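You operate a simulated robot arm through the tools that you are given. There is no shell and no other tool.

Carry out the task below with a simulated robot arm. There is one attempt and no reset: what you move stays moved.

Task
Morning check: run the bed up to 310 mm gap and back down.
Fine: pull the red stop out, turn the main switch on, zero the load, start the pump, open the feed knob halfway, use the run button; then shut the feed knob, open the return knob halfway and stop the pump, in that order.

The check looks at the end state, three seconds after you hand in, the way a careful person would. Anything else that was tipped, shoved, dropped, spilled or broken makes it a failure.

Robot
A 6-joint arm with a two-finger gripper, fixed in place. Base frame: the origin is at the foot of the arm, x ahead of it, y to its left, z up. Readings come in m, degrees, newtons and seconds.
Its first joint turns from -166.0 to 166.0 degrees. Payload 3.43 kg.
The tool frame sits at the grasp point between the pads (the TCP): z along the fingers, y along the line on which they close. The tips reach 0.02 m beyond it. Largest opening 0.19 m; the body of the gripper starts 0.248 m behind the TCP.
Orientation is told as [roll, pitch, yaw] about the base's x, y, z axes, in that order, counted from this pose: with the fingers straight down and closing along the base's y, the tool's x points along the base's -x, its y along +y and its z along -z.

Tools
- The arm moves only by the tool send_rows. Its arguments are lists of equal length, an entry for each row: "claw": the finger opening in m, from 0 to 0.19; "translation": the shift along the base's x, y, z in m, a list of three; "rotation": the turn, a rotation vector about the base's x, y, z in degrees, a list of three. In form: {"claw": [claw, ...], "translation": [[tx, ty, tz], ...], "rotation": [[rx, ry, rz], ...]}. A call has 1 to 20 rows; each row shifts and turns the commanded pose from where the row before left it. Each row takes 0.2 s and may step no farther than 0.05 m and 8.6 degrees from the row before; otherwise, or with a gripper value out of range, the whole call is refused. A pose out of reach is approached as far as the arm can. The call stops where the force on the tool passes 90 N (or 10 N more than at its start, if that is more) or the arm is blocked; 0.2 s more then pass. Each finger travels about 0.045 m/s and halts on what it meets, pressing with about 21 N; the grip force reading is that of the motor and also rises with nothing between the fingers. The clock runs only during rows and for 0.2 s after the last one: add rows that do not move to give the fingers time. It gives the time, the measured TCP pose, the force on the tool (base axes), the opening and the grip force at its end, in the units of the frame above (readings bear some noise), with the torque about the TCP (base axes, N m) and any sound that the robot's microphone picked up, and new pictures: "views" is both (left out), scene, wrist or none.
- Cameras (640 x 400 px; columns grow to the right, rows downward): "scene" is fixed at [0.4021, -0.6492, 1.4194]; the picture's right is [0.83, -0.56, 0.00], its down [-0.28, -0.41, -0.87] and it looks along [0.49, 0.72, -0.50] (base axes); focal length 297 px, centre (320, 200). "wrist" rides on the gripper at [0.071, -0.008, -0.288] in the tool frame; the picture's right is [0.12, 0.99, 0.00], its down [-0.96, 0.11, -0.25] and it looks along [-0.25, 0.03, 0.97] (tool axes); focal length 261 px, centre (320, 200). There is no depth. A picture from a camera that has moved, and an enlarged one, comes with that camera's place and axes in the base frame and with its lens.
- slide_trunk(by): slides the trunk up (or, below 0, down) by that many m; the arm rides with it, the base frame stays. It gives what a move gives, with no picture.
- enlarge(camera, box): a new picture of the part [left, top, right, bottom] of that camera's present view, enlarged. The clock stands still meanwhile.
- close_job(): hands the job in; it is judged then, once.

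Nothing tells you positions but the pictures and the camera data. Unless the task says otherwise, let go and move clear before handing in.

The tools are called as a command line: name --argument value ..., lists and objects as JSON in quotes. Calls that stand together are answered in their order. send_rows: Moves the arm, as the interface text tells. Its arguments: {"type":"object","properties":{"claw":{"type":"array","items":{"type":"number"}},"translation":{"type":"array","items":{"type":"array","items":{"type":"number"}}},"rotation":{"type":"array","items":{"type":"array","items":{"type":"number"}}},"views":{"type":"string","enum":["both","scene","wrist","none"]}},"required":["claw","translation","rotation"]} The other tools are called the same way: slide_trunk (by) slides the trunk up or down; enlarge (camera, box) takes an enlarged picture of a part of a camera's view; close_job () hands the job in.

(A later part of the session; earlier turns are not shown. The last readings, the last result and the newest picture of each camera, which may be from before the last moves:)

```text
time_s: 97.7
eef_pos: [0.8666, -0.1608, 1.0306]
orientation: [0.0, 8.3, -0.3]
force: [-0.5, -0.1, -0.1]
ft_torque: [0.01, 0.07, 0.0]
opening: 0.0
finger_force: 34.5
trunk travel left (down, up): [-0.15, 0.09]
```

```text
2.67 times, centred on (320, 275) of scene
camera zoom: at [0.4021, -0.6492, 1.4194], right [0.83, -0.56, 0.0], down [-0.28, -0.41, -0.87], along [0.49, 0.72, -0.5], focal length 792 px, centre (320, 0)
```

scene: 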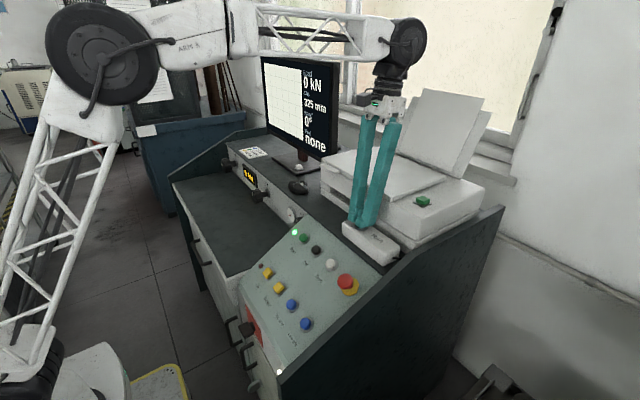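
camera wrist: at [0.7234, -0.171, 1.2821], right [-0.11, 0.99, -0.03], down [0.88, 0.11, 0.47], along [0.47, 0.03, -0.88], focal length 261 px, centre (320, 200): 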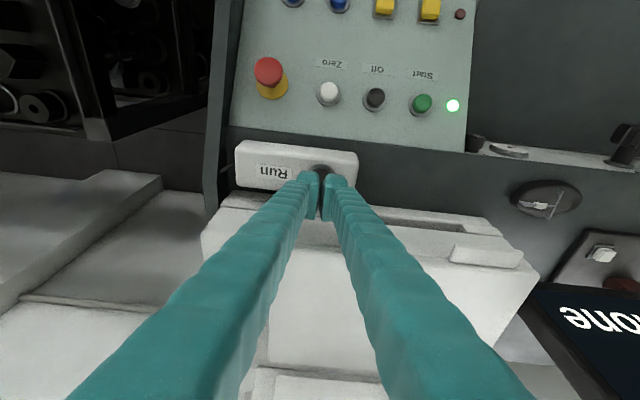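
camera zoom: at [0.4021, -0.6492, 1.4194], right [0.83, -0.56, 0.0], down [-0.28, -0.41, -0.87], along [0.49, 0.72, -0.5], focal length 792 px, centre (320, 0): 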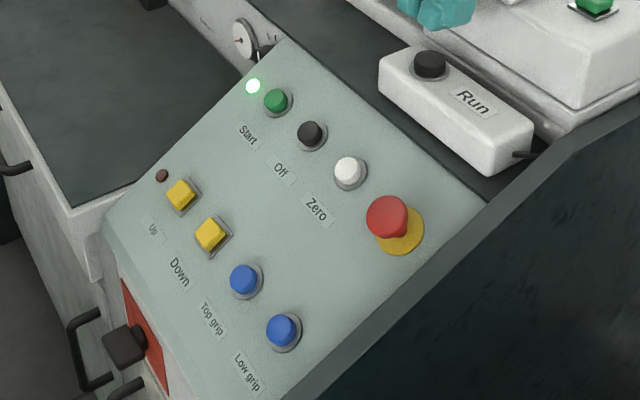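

The bed holds at 310. Now I'll go back to the Feed knob to shut it.

send_rows --claw '[0.0, 0.0, 0.0, 0.0, 0.05, 0.1, 0.1, 0.1, 0.1, 0.1, 0.1, 0.1, 0.1, 0.1, 0.1, 0.1, 0.1, 0.1, 0.1, 0.1]' --translation '[[-0.04, 0, 0.01], [-0.04, 0, 0.01], [-0.04, 0, 0], [-0.04, 0, 0], [-0.003, 0.0475, -0.008], [-0.003, 0.0475, -0.008], [-0.003, 0.0475, -0.008], [-0.003, 0.0475, -0.008], [-0.003, 0.0475, -0.008], [-0.003, 0.0475, -0.008], [-0.003, 0.0475, -0.008], [-0.003, 0.0475, -0.008], [-0.003, 0.0475, -0.008], [-0.003, 0.0475, -0.008], [-0.003, 0.0475, -0.008], [-0.003, 0.0475, -0.008], [-0.003, 0.0475, -0.008], [-0.003, 0.0475, -0.008], [-0.003, 0.0475, -0.008], [-0.003, 0.0475, -0.008]]' --rotation '[[0, -4.165, 0], [0, -4.165, 0], [0, -4.165, 0], [0, -4.165, 0], [0, -4.165, 0], [0, -4.165, 0], [0, -4.165, 0], [0, -4.165, 0], [0, -4.165, 0], [0, -4.165, 0], [0, -4.165, 0], [0, -4.165, 0], [0, -4.165, 0], [0, -4.165, 0], [0, -4.165, 0], [0, -4.165, 0], [0, -4.165, 0], [0, -4.165, 0], [0, -4.165, 0], [0, -4.165, 0]]' --views "both"

```text
time_s: 101.9
eef_pos: [0.656, 0.599, 0.9225]
orientation: [1.3, -75.2, -1.4]
force: [-0.5, -1.6, 0.0]
ft_torque: [0.07, 0.05, 0.29]
opening: 0.1
finger_force: 0.1
trunk travel left (down, up): [-0.15, 0.09]
camera wrist: at [0.3613, 0.5904, 0.9279], right [-0.03, 0.99, -0.11], down [0.01, 0.11, 0.99], along [1.0, 0.03, -0.01], focal length 261 px, centre (320, 200)
```

scene: 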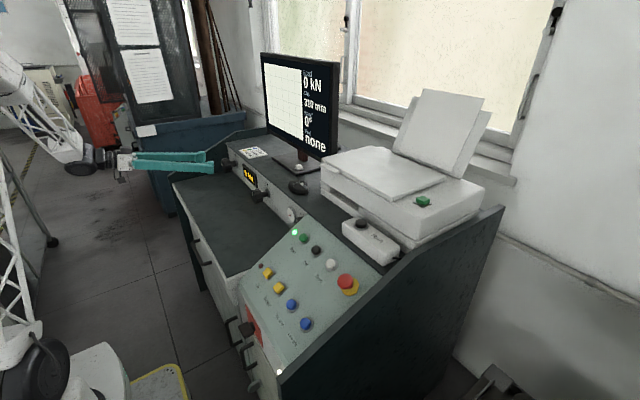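
wrist: 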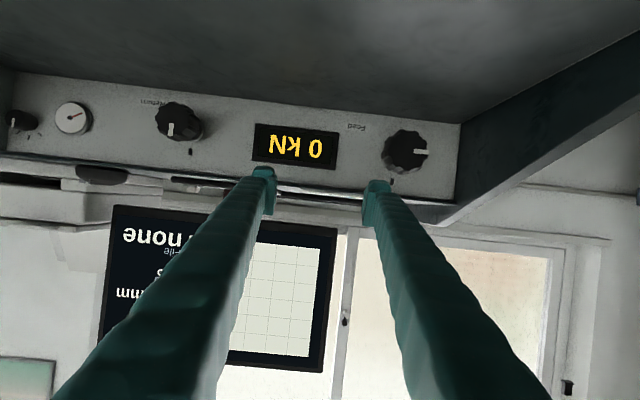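

send_rows --claw '[0.1, 0.1, 0.1, 0.1, 0.1, 0.1, 0.1, 0.1, 0.1]' --translation '[[0.004, 0.01625, -0.0111], [0.004, 0.01625, -0.0111], [0.004, 0.01625, -0.0111], [0.004, 0.01625, -0.0111], [0.004, 0.01625, -0.0111], [0.004, 0.01625, -0.0111], [0.004, 0.01625, -0.0111], [0.004, 0.01625, -0.0111], [0, 0, 0]]' --rotation '[[-8.1, 0, 0], [-8.1, 0, 0], [-8.1, 0, 0], [-8.1, 0, 0], [-8.1, 0, 0], [-8.1, 0, 0], [-8.1, 0, 0], [-8.1, 0, 0], [0, 0, 0]]' --views "wrist"

enlarge --camera "wrist" --box '[240, 130, 400, 230]'

```text
time_s: 103.9
eef_pos: [0.6893, 0.7278, 0.8377]
orientation: [-83.3, -24.5, 73.7]
force: [-3.9, -1.1, 14.2]
ft_torque: [0.18, 0.34, 0.07]
opening: 0.0932
finger_force: 0.0
trunk travel left (down, up): [-0.15, 0.09]
camera wrist: at [0.3935, 0.7294, 0.8463], right [-0.03, 0.32, -0.95], down [0.01, 0.95, 0.32], along [1.0, 0.0, -0.03], focal length 261 px, centre (320, 200)
```

wrist: 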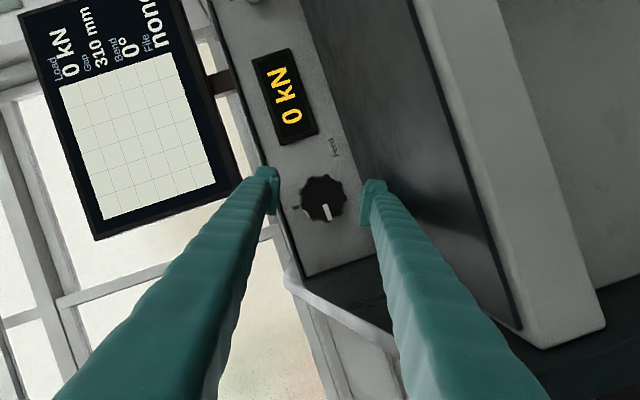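

```text
4.00 times, centred on (320, 180) of wrist
camera zoom: at [0.3935, 0.7294, 0.8463], right [-0.03, 0.32, -0.95], down [0.01, 0.95, 0.32], along [1.0, 0.0, -0.03], focal length 1043 px, centre (320, 280)
```

zoom: 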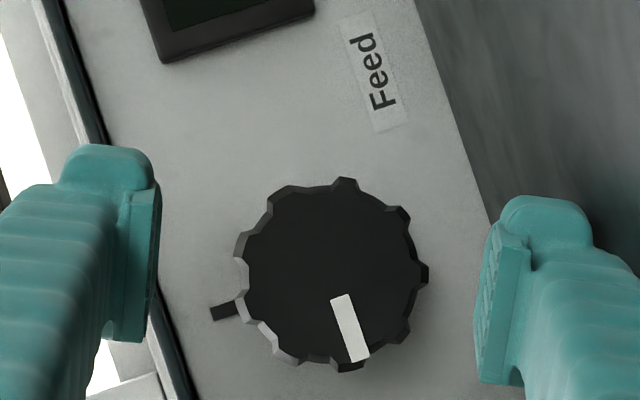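

The lower finger brushed the desk at this roll. I'll roll back to about −50° and narrow the opening before approaching.

send_rows --claw '[0.086, 0.086, 0.086, 0.086]' --translation '[[0, 0, 0.003], [0, 0.0, 0], [0, 0, 0], [0, 0, 0]]' --rotation '[[0, 0, 0], [7.5, 0, 0], [7.5, 0, 0], [0, 0, 0]]' --views "wrist"

enlarge --camera "wrist" --box '[240, 130, 400, 230]'

```text
time_s: 104.9
eef_pos: [0.6898, 0.7281, 0.8377]
orientation: [-77.7, -39.0, 70.7]
force: [-0.2, -0.9, -0.7]
ft_torque: [-0.02, 0.01, 0.03]
opening: 0.0863
finger_force: 0.2
trunk travel left (down, up): [-0.15, 0.09]
camera wrist: at [0.3945, 0.7273, 0.847], right [-0.03, 0.56, -0.83], down [0.01, 0.83, 0.56], along [1.0, 0.01, -0.03], focal length 261 px, centre (320, 200)
```

wrist: 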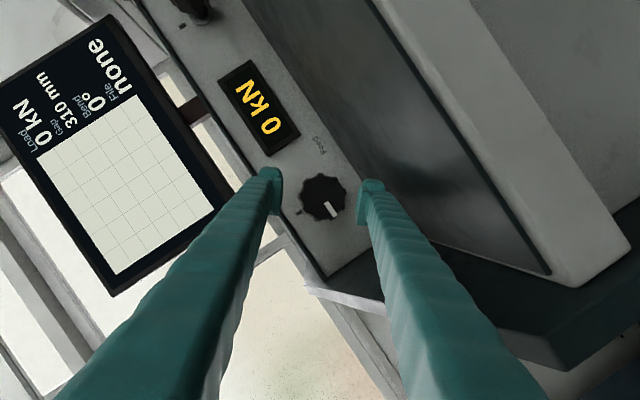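

```text
4.00 times, centred on (320, 180) of wrist
camera zoom: at [0.3945, 0.7273, 0.847], right [-0.03, 0.56, -0.83], down [0.01, 0.83, 0.56], along [1.0, 0.01, -0.03], focal length 1043 px, centre (320, 280)
```

zoom: 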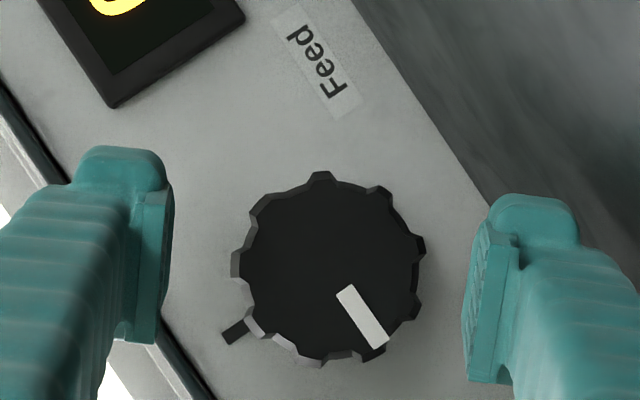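

send_rows --claw '[0.086, 0.086, 0.086, 0.086, 0.086]' --translation '[[0.02, 0.001, -0.004], [0.03, 0, 0], [0.025, 0, 0], [0.017, 0, 0], [0, 0, 0]]' --rotation '[[0, 0, 0], [0, 0, 0], [0, 0, 0], [0, 0, 0], [0, 0, 0]]' --views "wrist"

enlarge --camera "wrist" --box '[240, 130, 400, 230]'

```text
time_s: 106.1
eef_pos: [0.7815, 0.7289, 0.8328]
orientation: [-77.8, -38.9, 70.8]
force: [-0.1, 0.5, 0.7]
ft_torque: [0.0, 0.06, -0.01]
opening: 0.0862
finger_force: 0.0
trunk travel left (down, up): [-0.15, 0.09]
camera wrist: at [0.4861, 0.7286, 0.8422], right [-0.03, 0.56, -0.83], down [0.01, 0.83, 0.56], along [1.0, 0.01, -0.03], focal length 261 px, centre (320, 200)
```

wrist: 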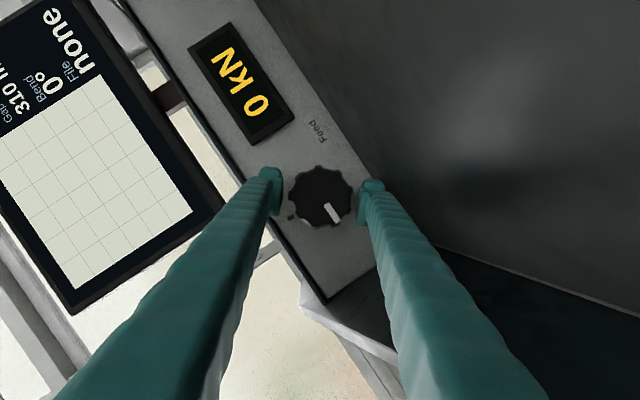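

```text
4.00 times, centred on (320, 180) of wrist
camera zoom: at [0.4861, 0.7286, 0.8422], right [-0.03, 0.56, -0.83], down [0.01, 0.83, 0.56], along [1.0, 0.01, -0.03], focal length 1043 px, centre (320, 280)
```

zoom: 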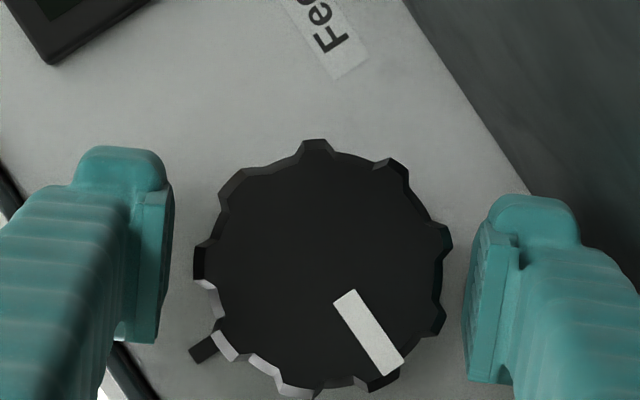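

Centred. Closing and turning clockwise to shut.

send_rows --claw '[0.07, 0.05, 0.05, 0.05, 0.05, 0.05, 0.05, 0.05, 0.05, 0.05]' --translation '[[0, 0, 0], [0, 0, 0], [0, 0, 0], [0, 0, 0], [0, 0, 0], [0, 0, 0], [0, 0, 0], [0, 0, 0], [0, 0, 0], [0, 0, 0]]' --rotation '[[0, 0, 0], [0, 0, 0], [0, 0, 0], [0, 0, 0], [7.5, 0, 0], [7.5, 0, 0], [7.5, 0, 0], [7.5, 0, 0], [7.5, 0, 0], [0, 0, 0]]' --views "wrist"

enlarge --camera "wrist" --box '[240, 130, 400, 230]'

```text
time_s: 108.3
eef_pos: [0.7811, 0.7297, 0.832]
orientation: [-39.5, -71.0, 37.8]
force: [-5.2, 3.2, -12.2]
ft_torque: [0.05, 0.26, -0.01]
opening: 0.0694
finger_force: 45.1
trunk travel left (down, up): [-0.15, 0.09]
camera wrist: at [0.4859, 0.7231, 0.8396], right [-0.03, 0.95, -0.32], down [0.01, 0.32, 0.95], along [1.0, 0.02, -0.02], focal length 261 px, centre (320, 200)
```

wrist: 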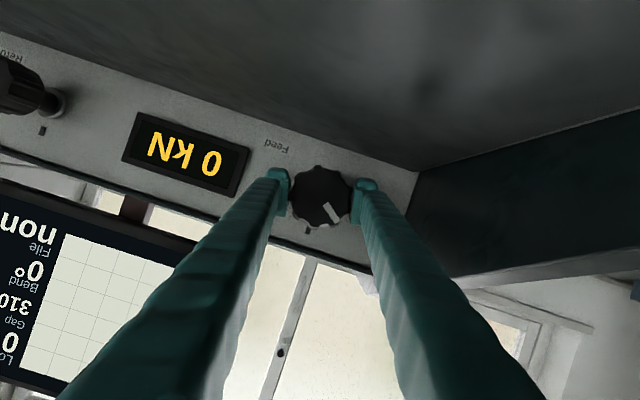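

```text
4.00 times, centred on (320, 180) of wrist
camera zoom: at [0.4859, 0.7231, 0.8396], right [-0.03, 0.95, -0.32], down [0.01, 0.32, 0.95], along [1.0, 0.02, -0.02], focal length 1043 px, centre (320, 280)
```

zoom: 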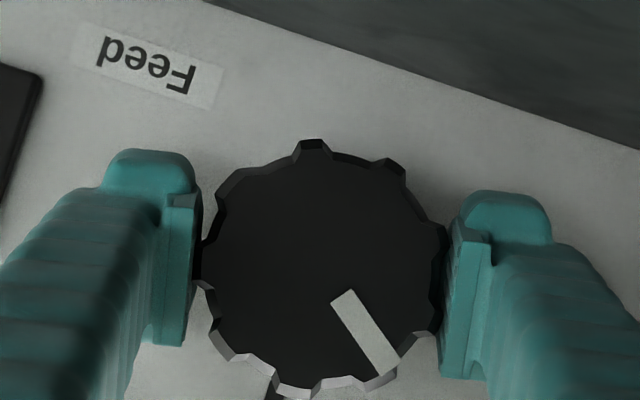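

Mark at ≈52°. Continuing another 37°.

send_rows --claw '[0.05, 0.05, 0.05, 0.05, 0.05, 0.05]' --translation '[[0, 0, 0], [0, 0, 0], [0, 0, 0], [0, 0, 0], [0, 0, 0], [0, 0, 0]]' --rotation '[[7.4, 0, 0], [7.4, 0, 0], [7.4, 0, 0], [7.4, 0, 0], [7.4, 0, 0], [0, 0, 0]]' --views "wrist"

enlarge --camera "wrist" --box '[240, 130, 400, 230]'

```text
time_s: 109.7
eef_pos: [0.7818, 0.7296, 0.8322]
orientation: [59.7, -61.2, -56.9]
force: [-18.5, -11.1, -30.2]
ft_torque: [0.02, -0.56, 0.35]
opening: 0.0697
finger_force: 44.8
trunk travel left (down, up): [-0.15, 0.09]
camera wrist: at [0.4861, 0.7216, 0.8368], right [-0.02, 0.95, 0.31], down [0.01, -0.31, 0.95], along [1.0, 0.02, -0.01], focal length 261 px, centre (320, 200)
```

wrist: 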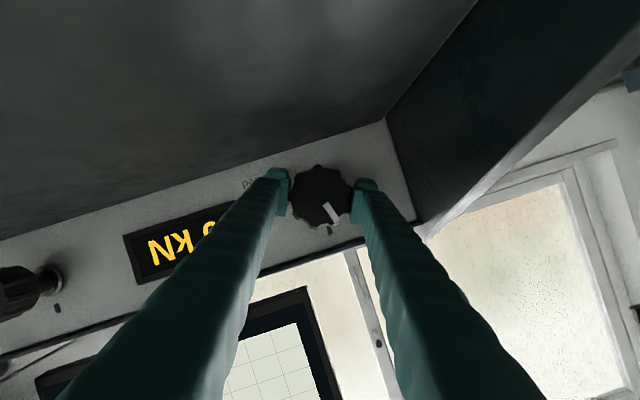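

```text
4.00 times, centred on (320, 180) of wrist
camera zoom: at [0.4861, 0.7216, 0.8368], right [-0.02, 0.95, 0.31], down [0.01, -0.31, 0.95], along [1.0, 0.02, -0.01], focal length 1043 px, centre (320, 280)
```

zoom: 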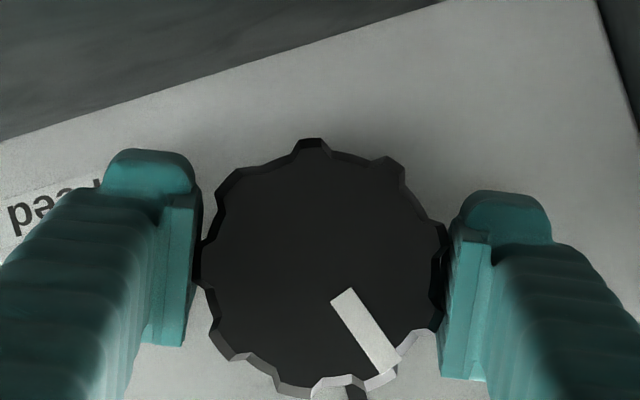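

Mark at ≈16°. I'll release, roll back in place, re-grip and finish against the stop.

send_rows --claw '[0.08, 0.088, 0.088, 0.088, 0.088, 0.088, 0.088, 0.088, 0.088]' --translation '[[0, 0, -0.002], [0, 0, 0], [0, 0, 0], [0, 0, 0], [0, 0, 0], [0, 0, 0], [0, 0, 0], [0, 0, 0], [0, 0, 0]]' --rotation '[[0, 0, 0], [0, 0, 0], [0, 0, 0], [-8, 0, 0], [-8, 0, 0], [-8, 0, 0], [-8, 0, 0], [-8, 0, 0], [0, 0, 0]]' --views "wrist"

enlarge --camera "wrist" --box '[240, 130, 400, 230]'

```text
time_s: 111.7
eef_pos: [0.7807, 0.7312, 0.8344]
orientation: [-46.5, -69.0, 44.3]
force: [-0.3, -1.0, -0.1]
ft_torque: [0.03, 0.0, -0.02]
opening: 0.0878
finger_force: 0.1
out of reach, approached as far as the arm can: row 1
trunk travel left (down, up): [-0.15, 0.09]
camera wrist: at [0.4864, 0.7245, 0.8426], right [-0.03, 0.93, -0.37], down [0.01, 0.37, 0.93], along [1.0, 0.02, -0.02], focal length 261 px, centre (320, 200)
```

wrist: 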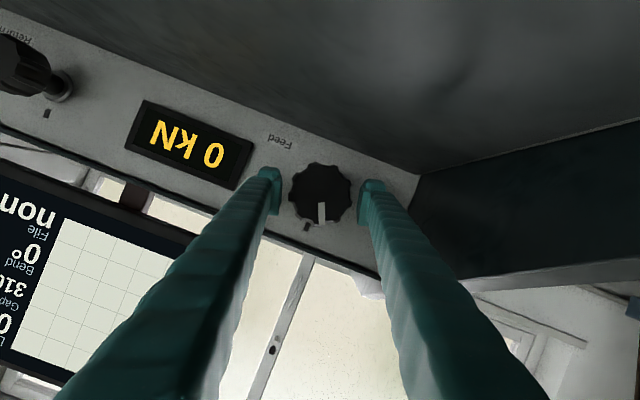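

```text
4.00 times, centred on (320, 180) of wrist
camera zoom: at [0.4864, 0.7245, 0.8426], right [-0.03, 0.93, -0.37], down [0.01, 0.37, 0.93], along [1.0, 0.02, -0.02], focal length 1043 px, centre (320, 280)
```

zoom: 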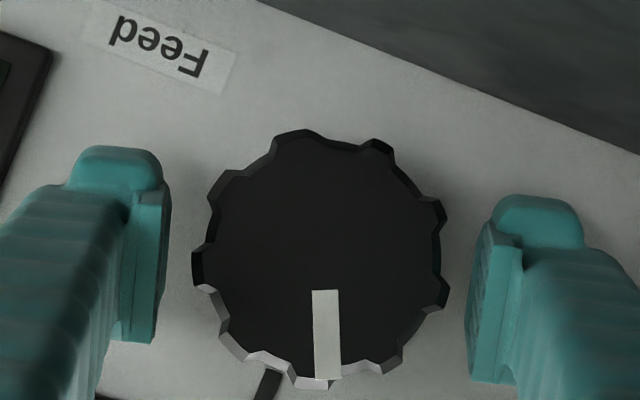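

Mark at ≈24°. Re-grip and turn clockwise onto the closed stop.

send_rows --claw '[0.07, 0.05, 0.05, 0.05, 0.05, 0.05, 0.05, 0.05, 0.05]' --translation '[[0, -0.001, -0.001], [0, 0, 0], [0, 0, 0], [0, 0, 0], [0, 0, 0], [0, 0, 0], [0, 0, 0], [0, 0, 0], [0, 0, 0]]' --rotation '[[0, 0, 0], [0, 0, 0], [0, 0, 0], [0, 0, 0], [6, 0, 0], [6, 0, 0], [6, 0, 0], [6, 0, 0], [0, 0, 0]]' --views "wrist"

enlarge --camera "wrist" --box '[240, 130, 400, 230]'

```text
time_s: 113.7
eef_pos: [0.7809, 0.7295, 0.8347]
orientation: [31.9, -72.6, -30.8]
force: [6.0, 9.7, 6.9]
ft_torque: [0.06, 0.44, 0.09]
opening: 0.069
finger_force: 45.0
trunk travel left (down, up): [-0.15, 0.09]
camera wrist: at [0.4867, 0.7206, 0.8387], right [-0.03, 1.0, 0.04], down [0.01, -0.04, 1.0], along [1.0, 0.03, -0.01], focal length 261 px, centre (320, 200)
```

wrist: 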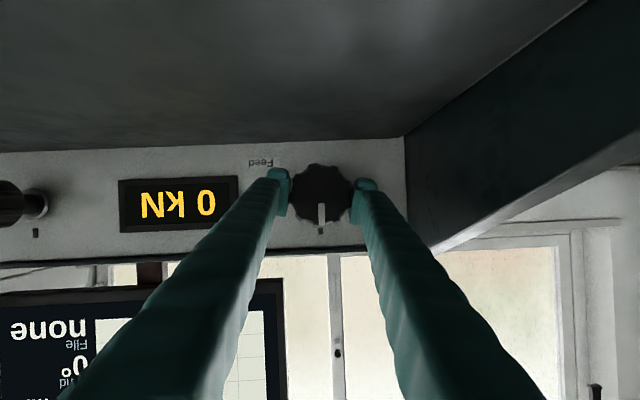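

```text
4.00 times, centred on (320, 180) of wrist
camera zoom: at [0.4867, 0.7206, 0.8387], right [-0.03, 1.0, 0.04], down [0.01, -0.04, 1.0], along [1.0, 0.03, -0.01], focal length 1043 px, centre (320, 280)
```

zoom: 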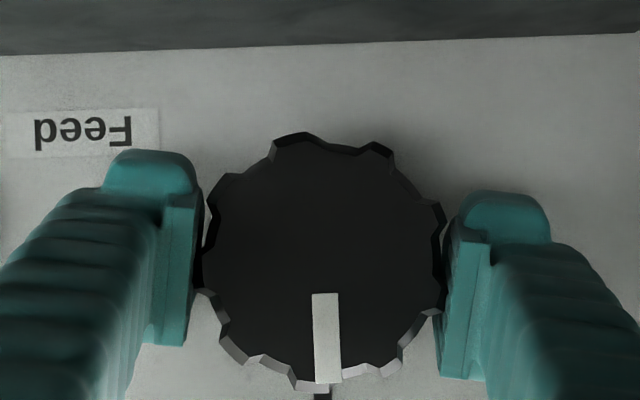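

The mark is at 0°, on the tick. I'll nudge a few more degrees to be sure it's on the stop.

send_rows --claw '[0.05, 0.05]' --translation '[[0, 0, 0], [0, 0, 0]]' --rotation '[[5, 0, 0], [0, 0, 0]]' --views "none"

enlarge --camera "wrist" --box '[240, 130, 400, 230]'

```text
time_s: 114.3
eef_pos: [0.7815, 0.7302, 0.8334]
orientation: [43.9, -69.6, -42.2]
force: [5.5, 10.2, -1.5]
ft_torque: [-1.61, -0.25, 0.05]
opening: 0.0694
finger_force: 45.2
trunk travel left (down, up): [-0.15, 0.09]
```

```text
4.00 times, centred on (320, 180) of wrist
camera zoom: at [0.4866, 0.7204, 0.8368], right [-0.03, 0.99, 0.13], down [0.01, -0.13, 0.99], along [1.0, 0.03, -0.01], focal length 1043 px, centre (320, 280)
```

zoom: 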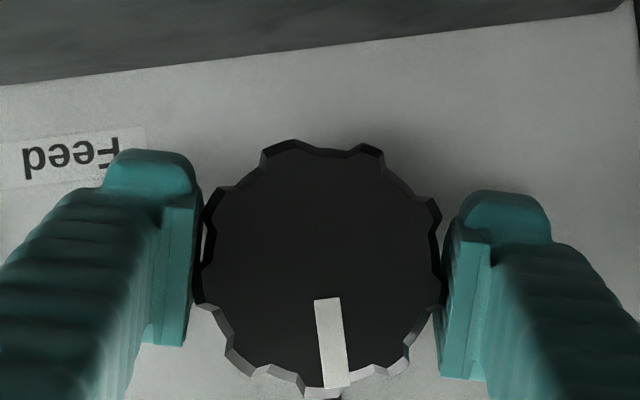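

It's on the stop (torque 1.6 Nm). I'll ease off slightly, release, back away and check.

send_rows --claw '[0.05, 0.075, 0.09, 0.1, 0.1, 0.1]' --translation '[[0, -0.001, 0], [0, 0, 0], [0, 0, 0], [0, 0, 0], [-0.04, 0, 0], [-0.04, 0, 0]]' --rotation '[[-1.2, 0, 0], [0, 0, 0], [0, 0, 0], [0, 0, 0], [0, 0, 0], [0, 0, 0]]' --views "both"

enlarge --camera "wrist" --box '[240, 130, 400, 230]'

enlarge --camera "scene" --box '[170, 60, 350, 210]'

```text
time_s: 115.7
eef_pos: [0.7029, 0.7291, 0.8331]
orientation: [41.5, -70.5, -39.9]
force: [1.0, 0.2, 0.0]
ft_torque: [0.01, -0.05, 0.05]
opening: 0.0998
finger_force: 0.2
trunk travel left (down, up): [-0.15, 0.09]
camera wrist: at [0.4081, 0.7189, 0.8378], right [-0.03, 0.99, 0.11], down [0.01, -0.11, 0.99], along [1.0, 0.03, -0.01], focal length 261 px, centre (320, 200)
```

scene: 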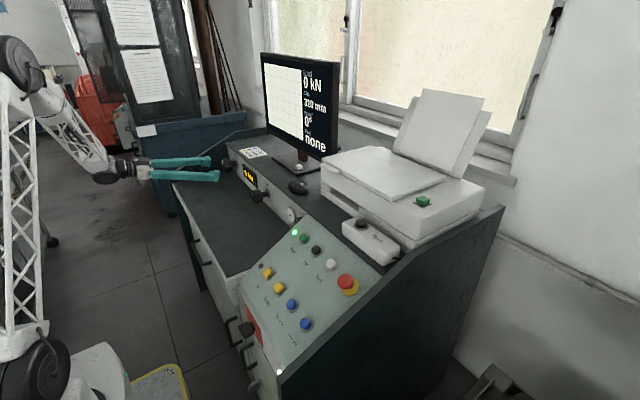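
wrist: 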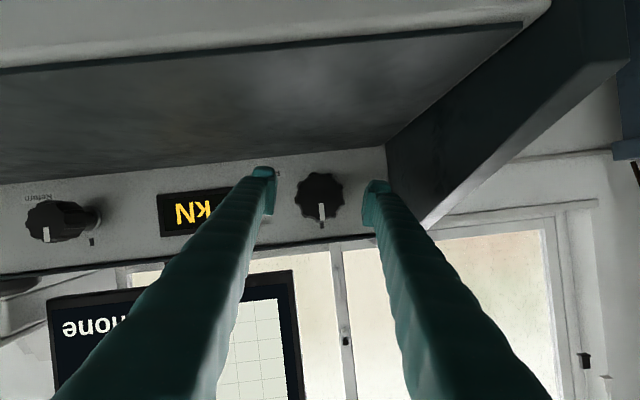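

```text
4.00 times, centred on (320, 180) of wrist
camera zoom: at [0.4081, 0.7189, 0.8378], right [-0.03, 0.99, 0.11], down [0.01, -0.11, 0.99], along [1.0, 0.03, -0.01], focal length 1043 px, centre (320, 280)
```

zoom: 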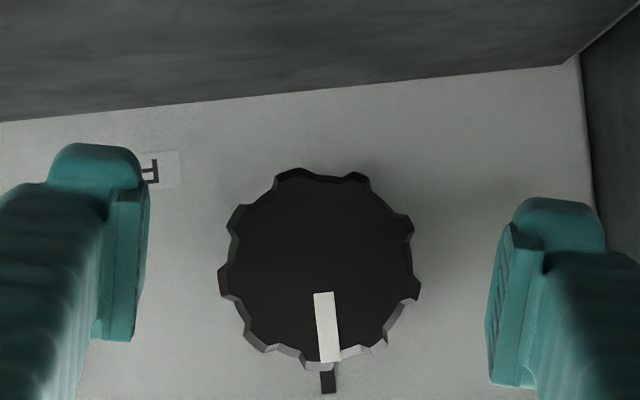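

```text
2.67 times, centred on (260, 135) of scene
camera zoom: at [0.4021, -0.6492, 1.4194], right [0.83, -0.56, 0.0], down [-0.28, -0.41, -0.87], along [0.49, 0.72, -0.5], focal length 792 px, centre (480, 373)
```

zoom: 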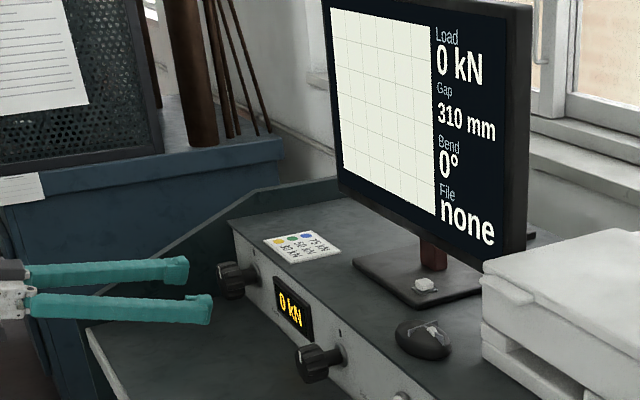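

Feed is shut (mark on the tick), gap still 310. Now over to the Return knob at y≈0.36.

send_rows --claw '[0.1, 0.1, 0.1, 0.1, 0.1, 0.1, 0.1, 0.1, 0.1, 0.1]' --translation '[[-0.012, -0.02, 0.01], [0, -0.044, 0], [0, -0.044, 0], [0, -0.044, 0], [0, -0.044, 0], [0, -0.044, 0], [0, -0.044, 0], [0, -0.044, 0], [0, -0.04, -0.01], [0, 0, 0]]' --rotation '[[3, 0, 0], [0, 0, 0], [0, 0, 0], [0, 0, 0], [0, 0, 0], [0, 0, 0], [0, 0, 0], [0, 0, 0], [0, 0, 0], [0, 0, 0]]' --views "both"

enlarge --camera "wrist" --box '[240, 130, 400, 230]'

```text
time_s: 117.9
eef_pos: [0.692, 0.3987, 0.9106]
orientation: [45.4, -68.4, -43.9]
force: [0.4, 0.1, 0.0]
ft_torque: [0.02, 0.01, 0.03]
opening: 0.0999
finger_force: 0.1
out of reach, approached as far as the arm can: row 5, 6, 7, 8, 9
trunk travel left (down, up): [-0.15, 0.09]
camera wrist: at [0.3969, 0.3911, 0.9175], right [-0.02, 0.99, 0.15], down [0.02, -0.15, 0.99], along [1.0, 0.02, -0.01], focal length 261 px, centre (320, 200)
```

scene: 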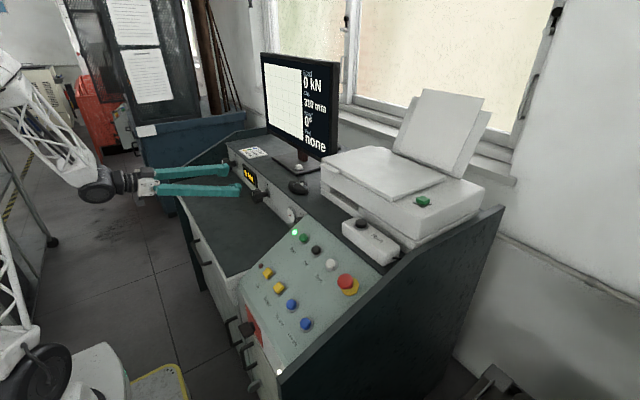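
wrist: 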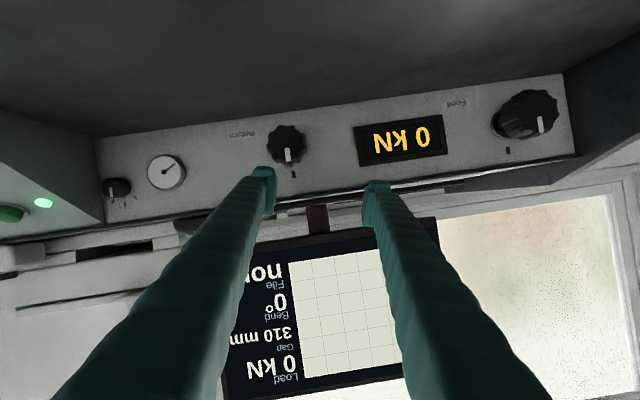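

```text
4.00 times, centred on (320, 180) of wrist
camera zoom: at [0.3969, 0.3911, 0.9175], right [-0.02, 0.99, 0.15], down [0.02, -0.15, 0.99], along [1.0, 0.02, -0.01], focal length 1043 px, centre (320, 280)
```

zoom: 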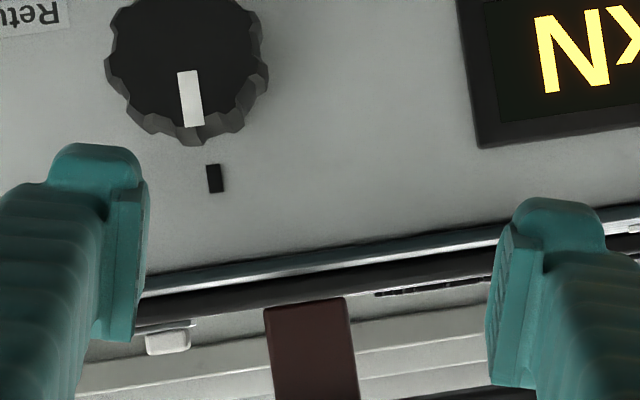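

The arm can't come that low this close to its base. The trunk can be slid down, which lowers the whole arm; I'll drop it by 0.08 m, which puts the tool at knob height.

slide_trunk --by -0.08

```text
time_s: 119.1
eef_pos: [0.6921, 0.3992, 0.83]
orientation: [45.3, -68.4, -44.0]
force: [1.5, 0.6, 0.2]
ft_torque: [-0.01, -0.02, 0.01]
opening: 0.0998
finger_force: 0.2
trunk travel left (down, up): [-0.07, 0.17]
```

send_rows --claw '[0.1, 0.1, 0.1]' --translation '[[0, -0.018, 0.002], [0, -0.018, 0], [0, 0, 0]]' --rotation '[[0, 0, 0], [0, 0, 0], [0, 0, 0]]' --views "both"

enlarge --camera "wrist" --box '[240, 130, 400, 230]'

```text
time_s: 119.9
eef_pos: [0.6903, 0.3605, 0.8373]
orientation: [44.0, -68.5, -42.6]
force: [-0.4, 0.7, 0.1]
ft_torque: [0.02, -0.01, -0.01]
opening: 0.1
finger_force: 0.2
out of reach, approached as far as the arm can: row 2
trunk travel left (down, up): [-0.07, 0.17]
camera wrist: at [0.3948, 0.3523, 0.8449], right [-0.02, 0.99, 0.14], down [0.02, -0.14, 0.99], along [1.0, 0.02, -0.02], focal length 261 px, centre (320, 200)
```

scene: 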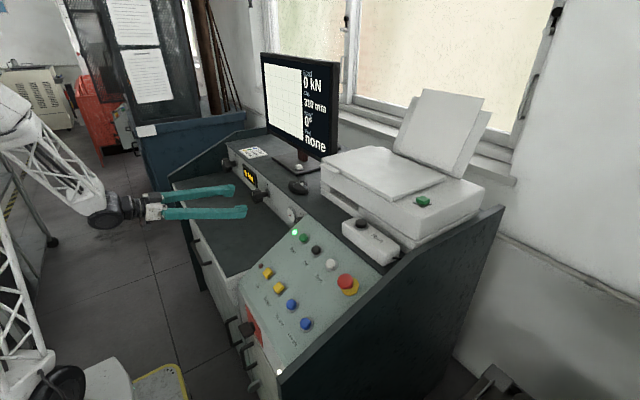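
wrist: 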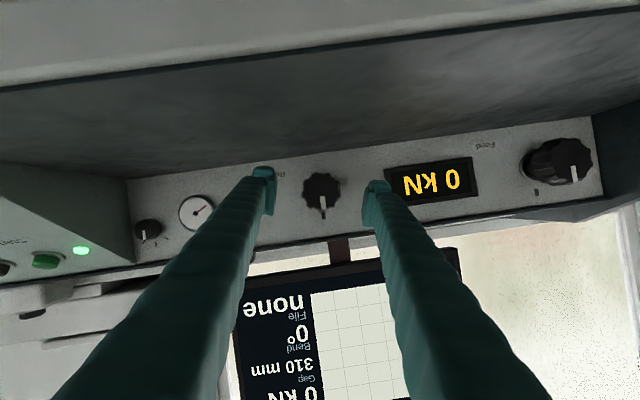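

```text
4.00 times, centred on (320, 180) of wrist
camera zoom: at [0.3948, 0.3523, 0.8449], right [-0.02, 0.99, 0.14], down [0.02, -0.14, 0.99], along [1.0, 0.02, -0.02], focal length 1043 px, centre (320, 280)
```

zoom: 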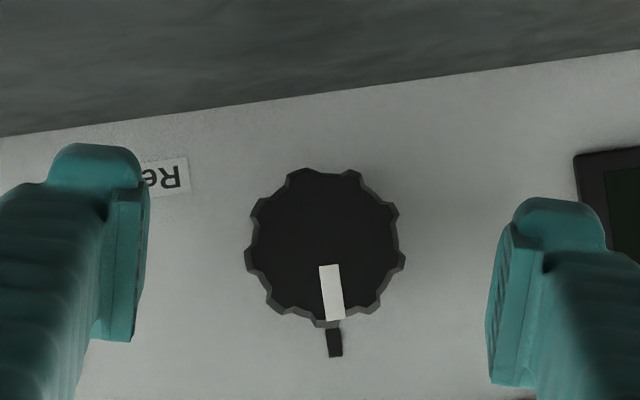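

The Return knob is a bit smaller (≈56 mm). I'm still at the edge of reach, so I'll raise the tool 5 cm and slide the trunk down another 5 cm to gain margin.

send_rows --claw '[0.085, 0.085, 0.085]' --translation '[[0, 0, 0.03], [0, 0, 0.025], [0, 0, 0]]' --rotation '[[0, 0, 0], [0, 0, 0], [0, 0, 0]]' --views "none"

slide_trunk --by -0.06

enlarge --camera "wrist" --box '[240, 130, 400, 230]'

```text
time_s: 120.7
eef_pos: [0.6897, 0.361, 0.8914]
orientation: [45.4, -68.4, -43.8]
force: [-0.4, 0.0, -0.2]
ft_torque: [0.01, -0.01, -0.02]
opening: 0.0848
finger_force: 0.0
trunk travel left (down, up): [-0.07, 0.17]
```

```text
time_s: 121.7
eef_pos: [0.6898, 0.3606, 0.8307]
orientation: [45.4, -68.4, -43.9]
force: [0.3, 0.2, 0.8]
ft_torque: [0.04, -0.03, 0.04]
opening: 0.0847
finger_force: 0.0
trunk travel left (down, up): [-0.01, 0.23]
```

```text
4.00 times, centred on (320, 180) of wrist
camera zoom: at [0.3943, 0.3528, 0.8378], right [-0.02, 0.99, 0.15], down [0.02, -0.15, 0.99], along [1.0, 0.02, -0.01], focal length 1043 px, centre (320, 280)
```

zoom: 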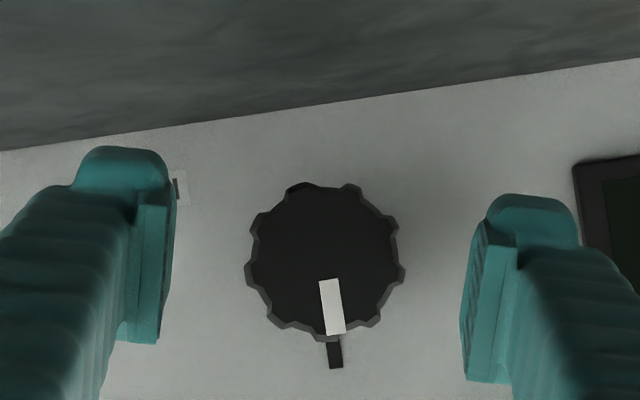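

send_rows --claw '[0.085, 0.085, 0.085, 0.085]' --translation '[[0.025, 0.0025, -0.0025], [0.025, 0, 0], [0.02, 0, 0], [0, 0, 0]]' --rotation '[[0, 0, 0], [0, 0, 0], [0, 0, 0], [0, 0, 0]]' --views "wrist"

enlarge --camera "wrist" --box '[240, 130, 400, 230]'

enlarge --camera "scene" --box '[200, 150, 300, 230]'

```text
time_s: 122.7
eef_pos: [0.7604, 0.3633, 0.8296]
orientation: [45.5, -68.5, -43.9]
force: [-0.2, -0.3, 0.6]
ft_torque: [0.0, -0.03, 0.03]
opening: 0.0847
finger_force: 0.1
trunk travel left (down, up): [-0.01, 0.23]
camera wrist: at [0.4649, 0.3548, 0.8357], right [-0.02, 0.99, 0.15], down [0.02, -0.15, 0.99], along [1.0, 0.02, -0.01], focal length 261 px, centre (320, 200)
```

wrist: 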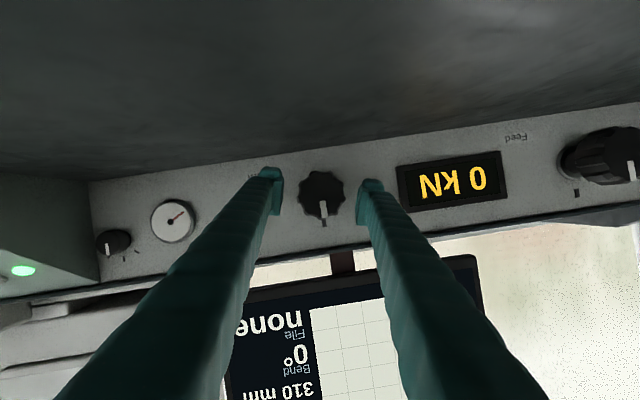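

```text
4.00 times, centred on (320, 180) of wrist
camera zoom: at [0.4649, 0.3548, 0.8357], right [-0.02, 0.99, 0.15], down [0.02, -0.15, 0.99], along [1.0, 0.02, -0.01], focal length 1043 px, centre (320, 280)
```

zoom: 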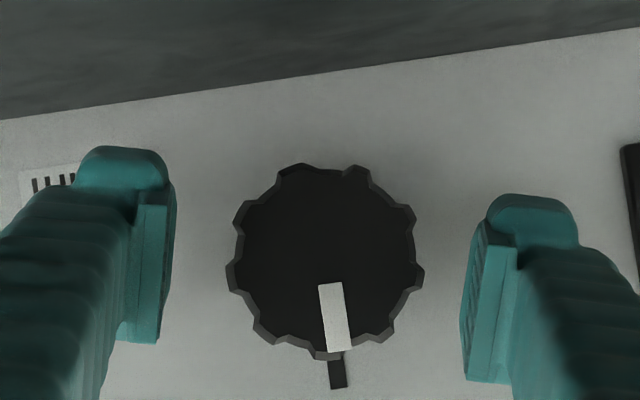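

```text
5.00 times, centred on (250, 190) of scene
camera zoom: at [0.4021, -0.6492, 1.4194], right [0.83, -0.56, 0.0], down [-0.28, -0.41, -0.87], along [0.49, 0.72, -0.5], focal length 1485 px, centre (670, 250)
```

zoom: 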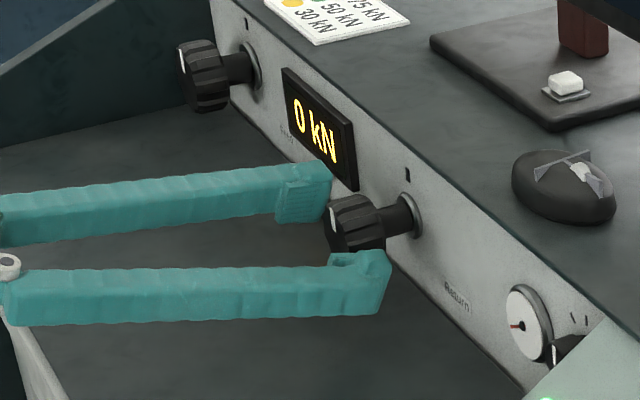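

send_rows --claw '[0.085, 0.085, 0.07, 0.05, 0.04, 0.04, 0.04]' --translation '[[0.01, 0.0015, -0.0012], [0.009, 0, 0], [0, 0, 0], [0, 0, 0], [0, 0, 0], [0, 0, 0], [0, 0, 0]]' --rotation '[[0, 0, 0], [0, 0, 0], [0, 0, 0], [0, 0, 0], [0, 0, 0], [0, 0, 0], [0, 0, 0]]' --views "wrist"

enlarge --camera "wrist" --box '[240, 130, 400, 230]'

```text
time_s: 124.3
eef_pos: [0.7791, 0.3647, 0.8269]
orientation: [45.5, -68.5, -44.0]
force: [4.9, 3.8, 0.2]
ft_torque: [-0.14, -0.08, 0.41]
opening: 0.0564
finger_force: 45.7
trunk travel left (down, up): [-0.01, 0.23]
camera wrist: at [0.4839, 0.3567, 0.8336], right [-0.02, 0.99, 0.15], down [0.02, -0.15, 0.99], along [1.0, 0.02, -0.01], focal length 261 px, centre (320, 200)
```

wrist: 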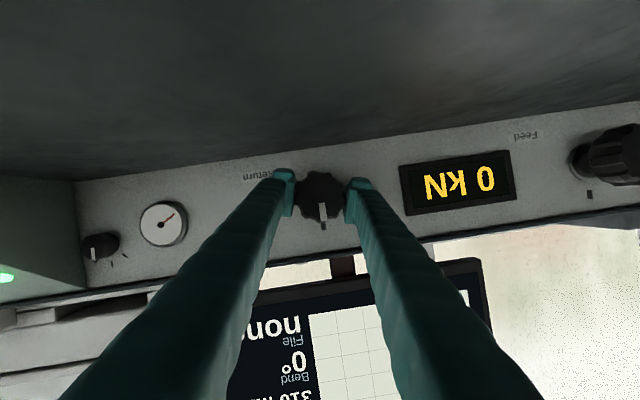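

```text
4.00 times, centred on (320, 180) of wrist
camera zoom: at [0.4839, 0.3567, 0.8336], right [-0.02, 0.99, 0.15], down [0.02, -0.15, 0.99], along [1.0, 0.02, -0.01], focal length 1043 px, centre (320, 280)
```

zoom: 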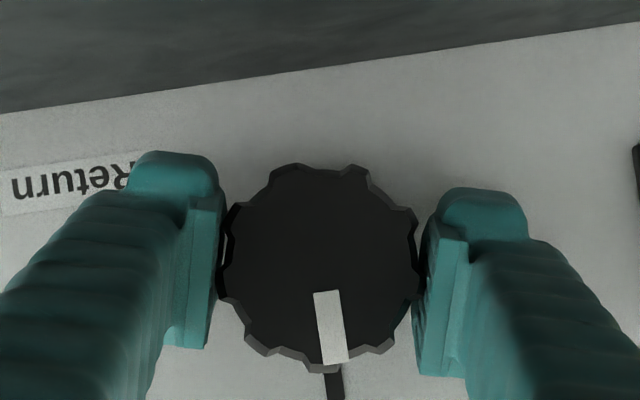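

Gripped. Turning counter-clockwise in steps.

send_rows --claw '[0.04, 0.04, 0.04, 0.04, 0.04, 0.04, 0.04]' --translation '[[0, 0, 0], [0, 0, 0], [0, 0, 0], [0, 0, 0], [0, 0, 0], [0, 0, 0], [0, 0, 0]]' --rotation '[[-7.5, 0, 0], [-7.5, 0, 0], [-7.5, 0, 0], [-7.5, 0, 0], [-7.5, 0, 0], [-7.5, 0, 0], [0, 0, 0]]' --views "wrist"

enlarge --camera "wrist" --box '[240, 130, 400, 230]'

enlarge --camera "scene" --box '[170, 60, 350, 210]'

```text
time_s: 125.9
eef_pos: [0.778, 0.3662, 0.8274]
orientation: [-65.6, -56.9, 61.2]
force: [17.8, 13.2, 6.0]
ft_torque: [-0.06, 0.12, 0.43]
opening: 0.0566
finger_force: 44.9
trunk travel left (down, up): [-0.01, 0.23]
camera wrist: at [0.4835, 0.3642, 0.8367], right [-0.02, 0.8, -0.59], down [0.02, 0.59, 0.8], along [1.0, 0.01, -0.03], focal length 261 px, centre (320, 200)
```

wrist: 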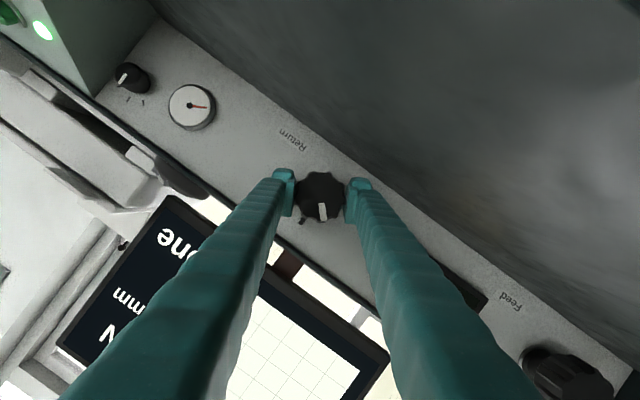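

```text
4.00 times, centred on (320, 180) of wrist
camera zoom: at [0.4835, 0.3642, 0.8367], right [-0.02, 0.8, -0.59], down [0.02, 0.59, 0.8], along [1.0, 0.01, -0.03], focal length 1043 px, centre (320, 280)
```

zoom: 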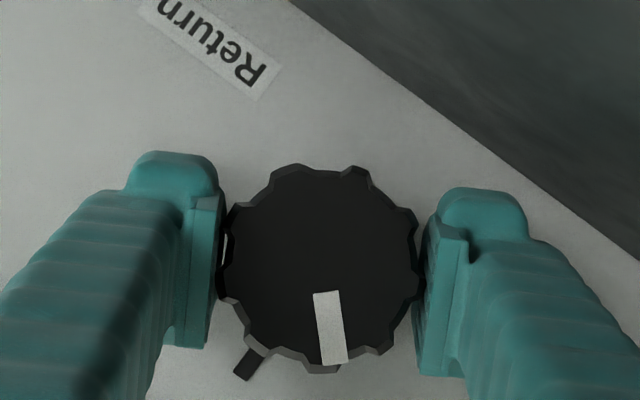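

```text
2.67 times, centred on (260, 135) of scene
camera zoom: at [0.4021, -0.6492, 1.4194], right [0.83, -0.56, 0.0], down [-0.28, -0.41, -0.87], along [0.49, 0.72, -0.5], focal length 792 px, centre (480, 373)
```

zoom: 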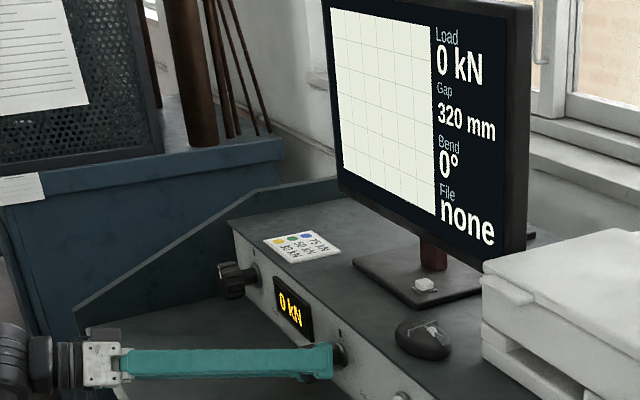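

The bed is coming down (gap 320). Mark at 45°; continuing to 90°.

send_rows --claw '[0.04, 0.04, 0.04, 0.04, 0.04, 0.04, 0.04]' --translation '[[-0.001, -0.0015, 0], [0, 0, 0], [0, 0, 0], [0, 0, 0], [0, 0, 0], [0, 0, 0], [0, 0, 0]]' --rotation '[[-7.5, 0, 0], [-7.5, 0, 0], [-7.5, 0, 0], [-7.5, 0, 0], [-7.5, 0, 0], [-7.5, 0, 0], [0, 0, 0]]' --views "wrist"

enlarge --camera "wrist" --box '[240, 130, 400, 230]'

enlarge --camera "scene" --box '[170, 60, 350, 210]'

```text
time_s: 127.5
eef_pos: [0.777, 0.3655, 0.826]
orientation: [-86.5, -14.6, 74.1]
force: [16.7, 24.9, -7.7]
ft_torque: [-0.04, 0.3, 0.29]
opening: 0.0563
finger_force: 44.9
trunk travel left (down, up): [-0.01, 0.23]
camera wrist: at [0.4823, 0.3708, 0.8337], right [-0.02, 0.15, -0.99], down [0.02, 0.99, 0.15], along [1.0, -0.01, -0.03], focal length 261 px, centre (320, 200)
```

wrist: 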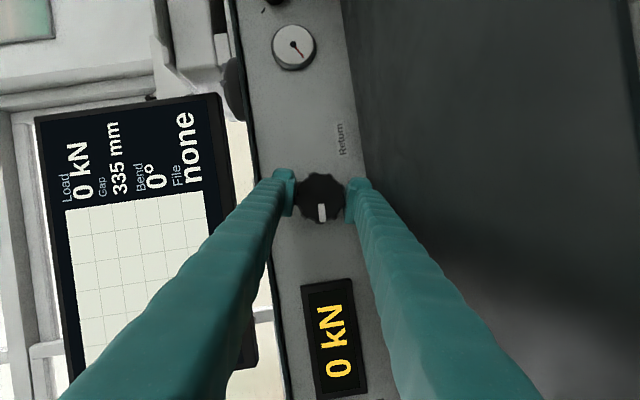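

```text
4.00 times, centred on (320, 180) of wrist
camera zoom: at [0.4823, 0.3708, 0.8337], right [-0.02, 0.15, -0.99], down [0.02, 0.99, 0.15], along [1.0, -0.01, -0.03], focal length 1043 px, centre (320, 280)
```

zoom: 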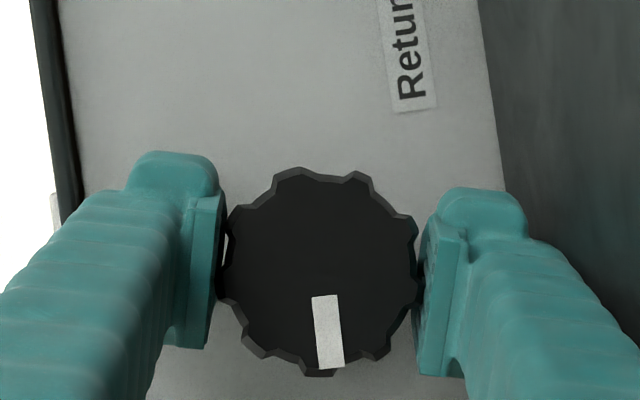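

```text
2.67 times, centred on (260, 135) of scene
camera zoom: at [0.4021, -0.6492, 1.4194], right [0.83, -0.56, 0.0], down [-0.28, -0.41, -0.87], along [0.49, 0.72, -0.5], focal length 792 px, centre (480, 373)
```

zoom: 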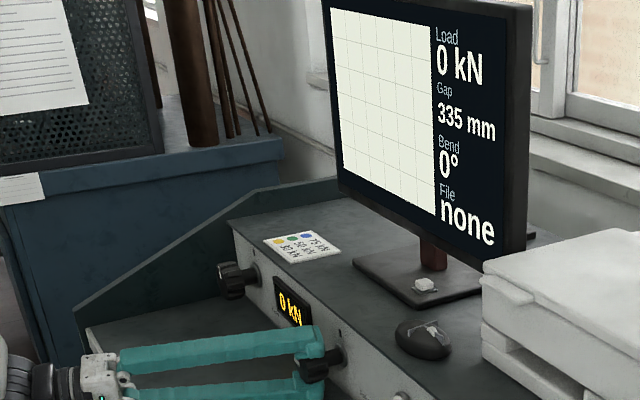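

The bed is back down (335) and the mark is at ≈86°. I'll take the side load off the knob and trim the last few degrees before releasing.

send_rows --claw '[0.04, 0.04, 0.04]' --translation '[[0.002, 0.003, -0.001], [0, 0, 0], [0, 0, 0]]' --rotation '[[-4, 0, 0], [0, 0, 0], [0, 0, 0]]' --views "none"

enlarge --camera "wrist" --box '[240, 130, 400, 230]'

```text
time_s: 128.3
eef_pos: [0.7787, 0.3657, 0.8259]
orientation: [-87.6, -10.9, 74.2]
force: [-41.4, -5.8, -9.0]
ft_torque: [-0.06, 0.52, 0.1]
opening: 0.0565
finger_force: 45.4
trunk travel left (down, up): [-0.01, 0.23]
```

```text
4.00 times, centred on (320, 180) of wrist
camera zoom: at [0.484, 0.3724, 0.833], right [-0.02, 0.08, -1.0], down [0.02, 1.0, 0.08], along [1.0, -0.02, -0.02], focal length 1043 px, centre (320, 280)
```

zoom: 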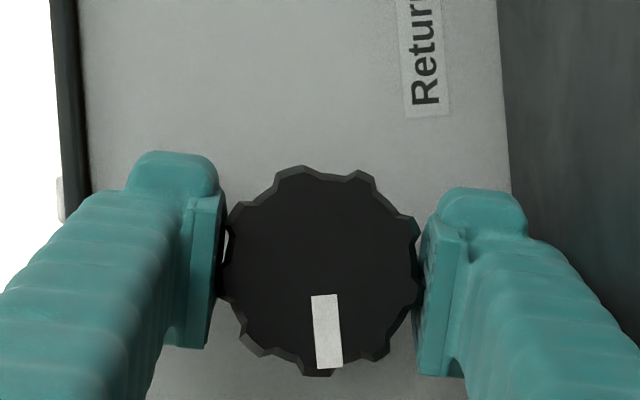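

send_rows --claw '[0.04, 0.04, 0.06, 0.07, 0.08, 0.085, 0.085]' --translation '[[-0.0013, -0.0004, -0.0004], [0, 0, 0], [0, 0, 0], [0, 0, 0], [0, 0, 0], [0, 0, 0], [0, 0, 0]]' --rotation '[[0, 0, 0], [0, 0, 0], [0, 0, 0], [0, 0, 0], [0, 0, 0], [0, 0, 0], [0, 0, 0]]' --views "none"

enlarge --camera "wrist" --box '[240, 130, 400, 230]'

```text
time_s: 129.9
eef_pos: [0.7782, 0.3667, 0.8283]
orientation: [-87.7, -11.0, 74.4]
force: [6.6, 7.3, 27.5]
ft_torque: [0.38, -0.58, 0.03]
opening: 0.0701
finger_force: 0.0
trunk travel left (down, up): [-0.01, 0.23]
```

```text
4.00 times, centred on (320, 180) of wrist
camera zoom: at [0.4831, 0.3729, 0.8344], right [-0.02, 0.08, -1.0], down [0.02, 1.0, 0.08], along [1.0, -0.01, -0.02], focal length 1043 px, centre (320, 280)
```

zoom: 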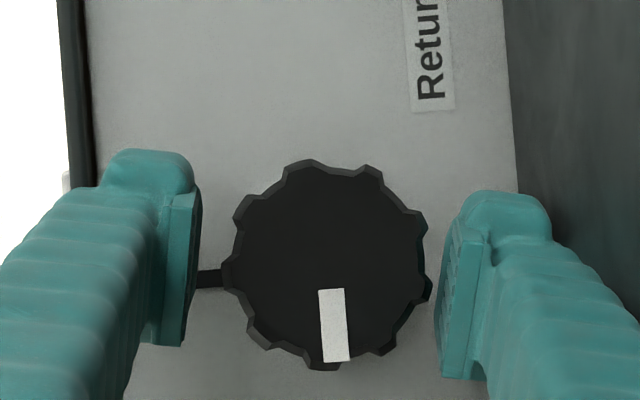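

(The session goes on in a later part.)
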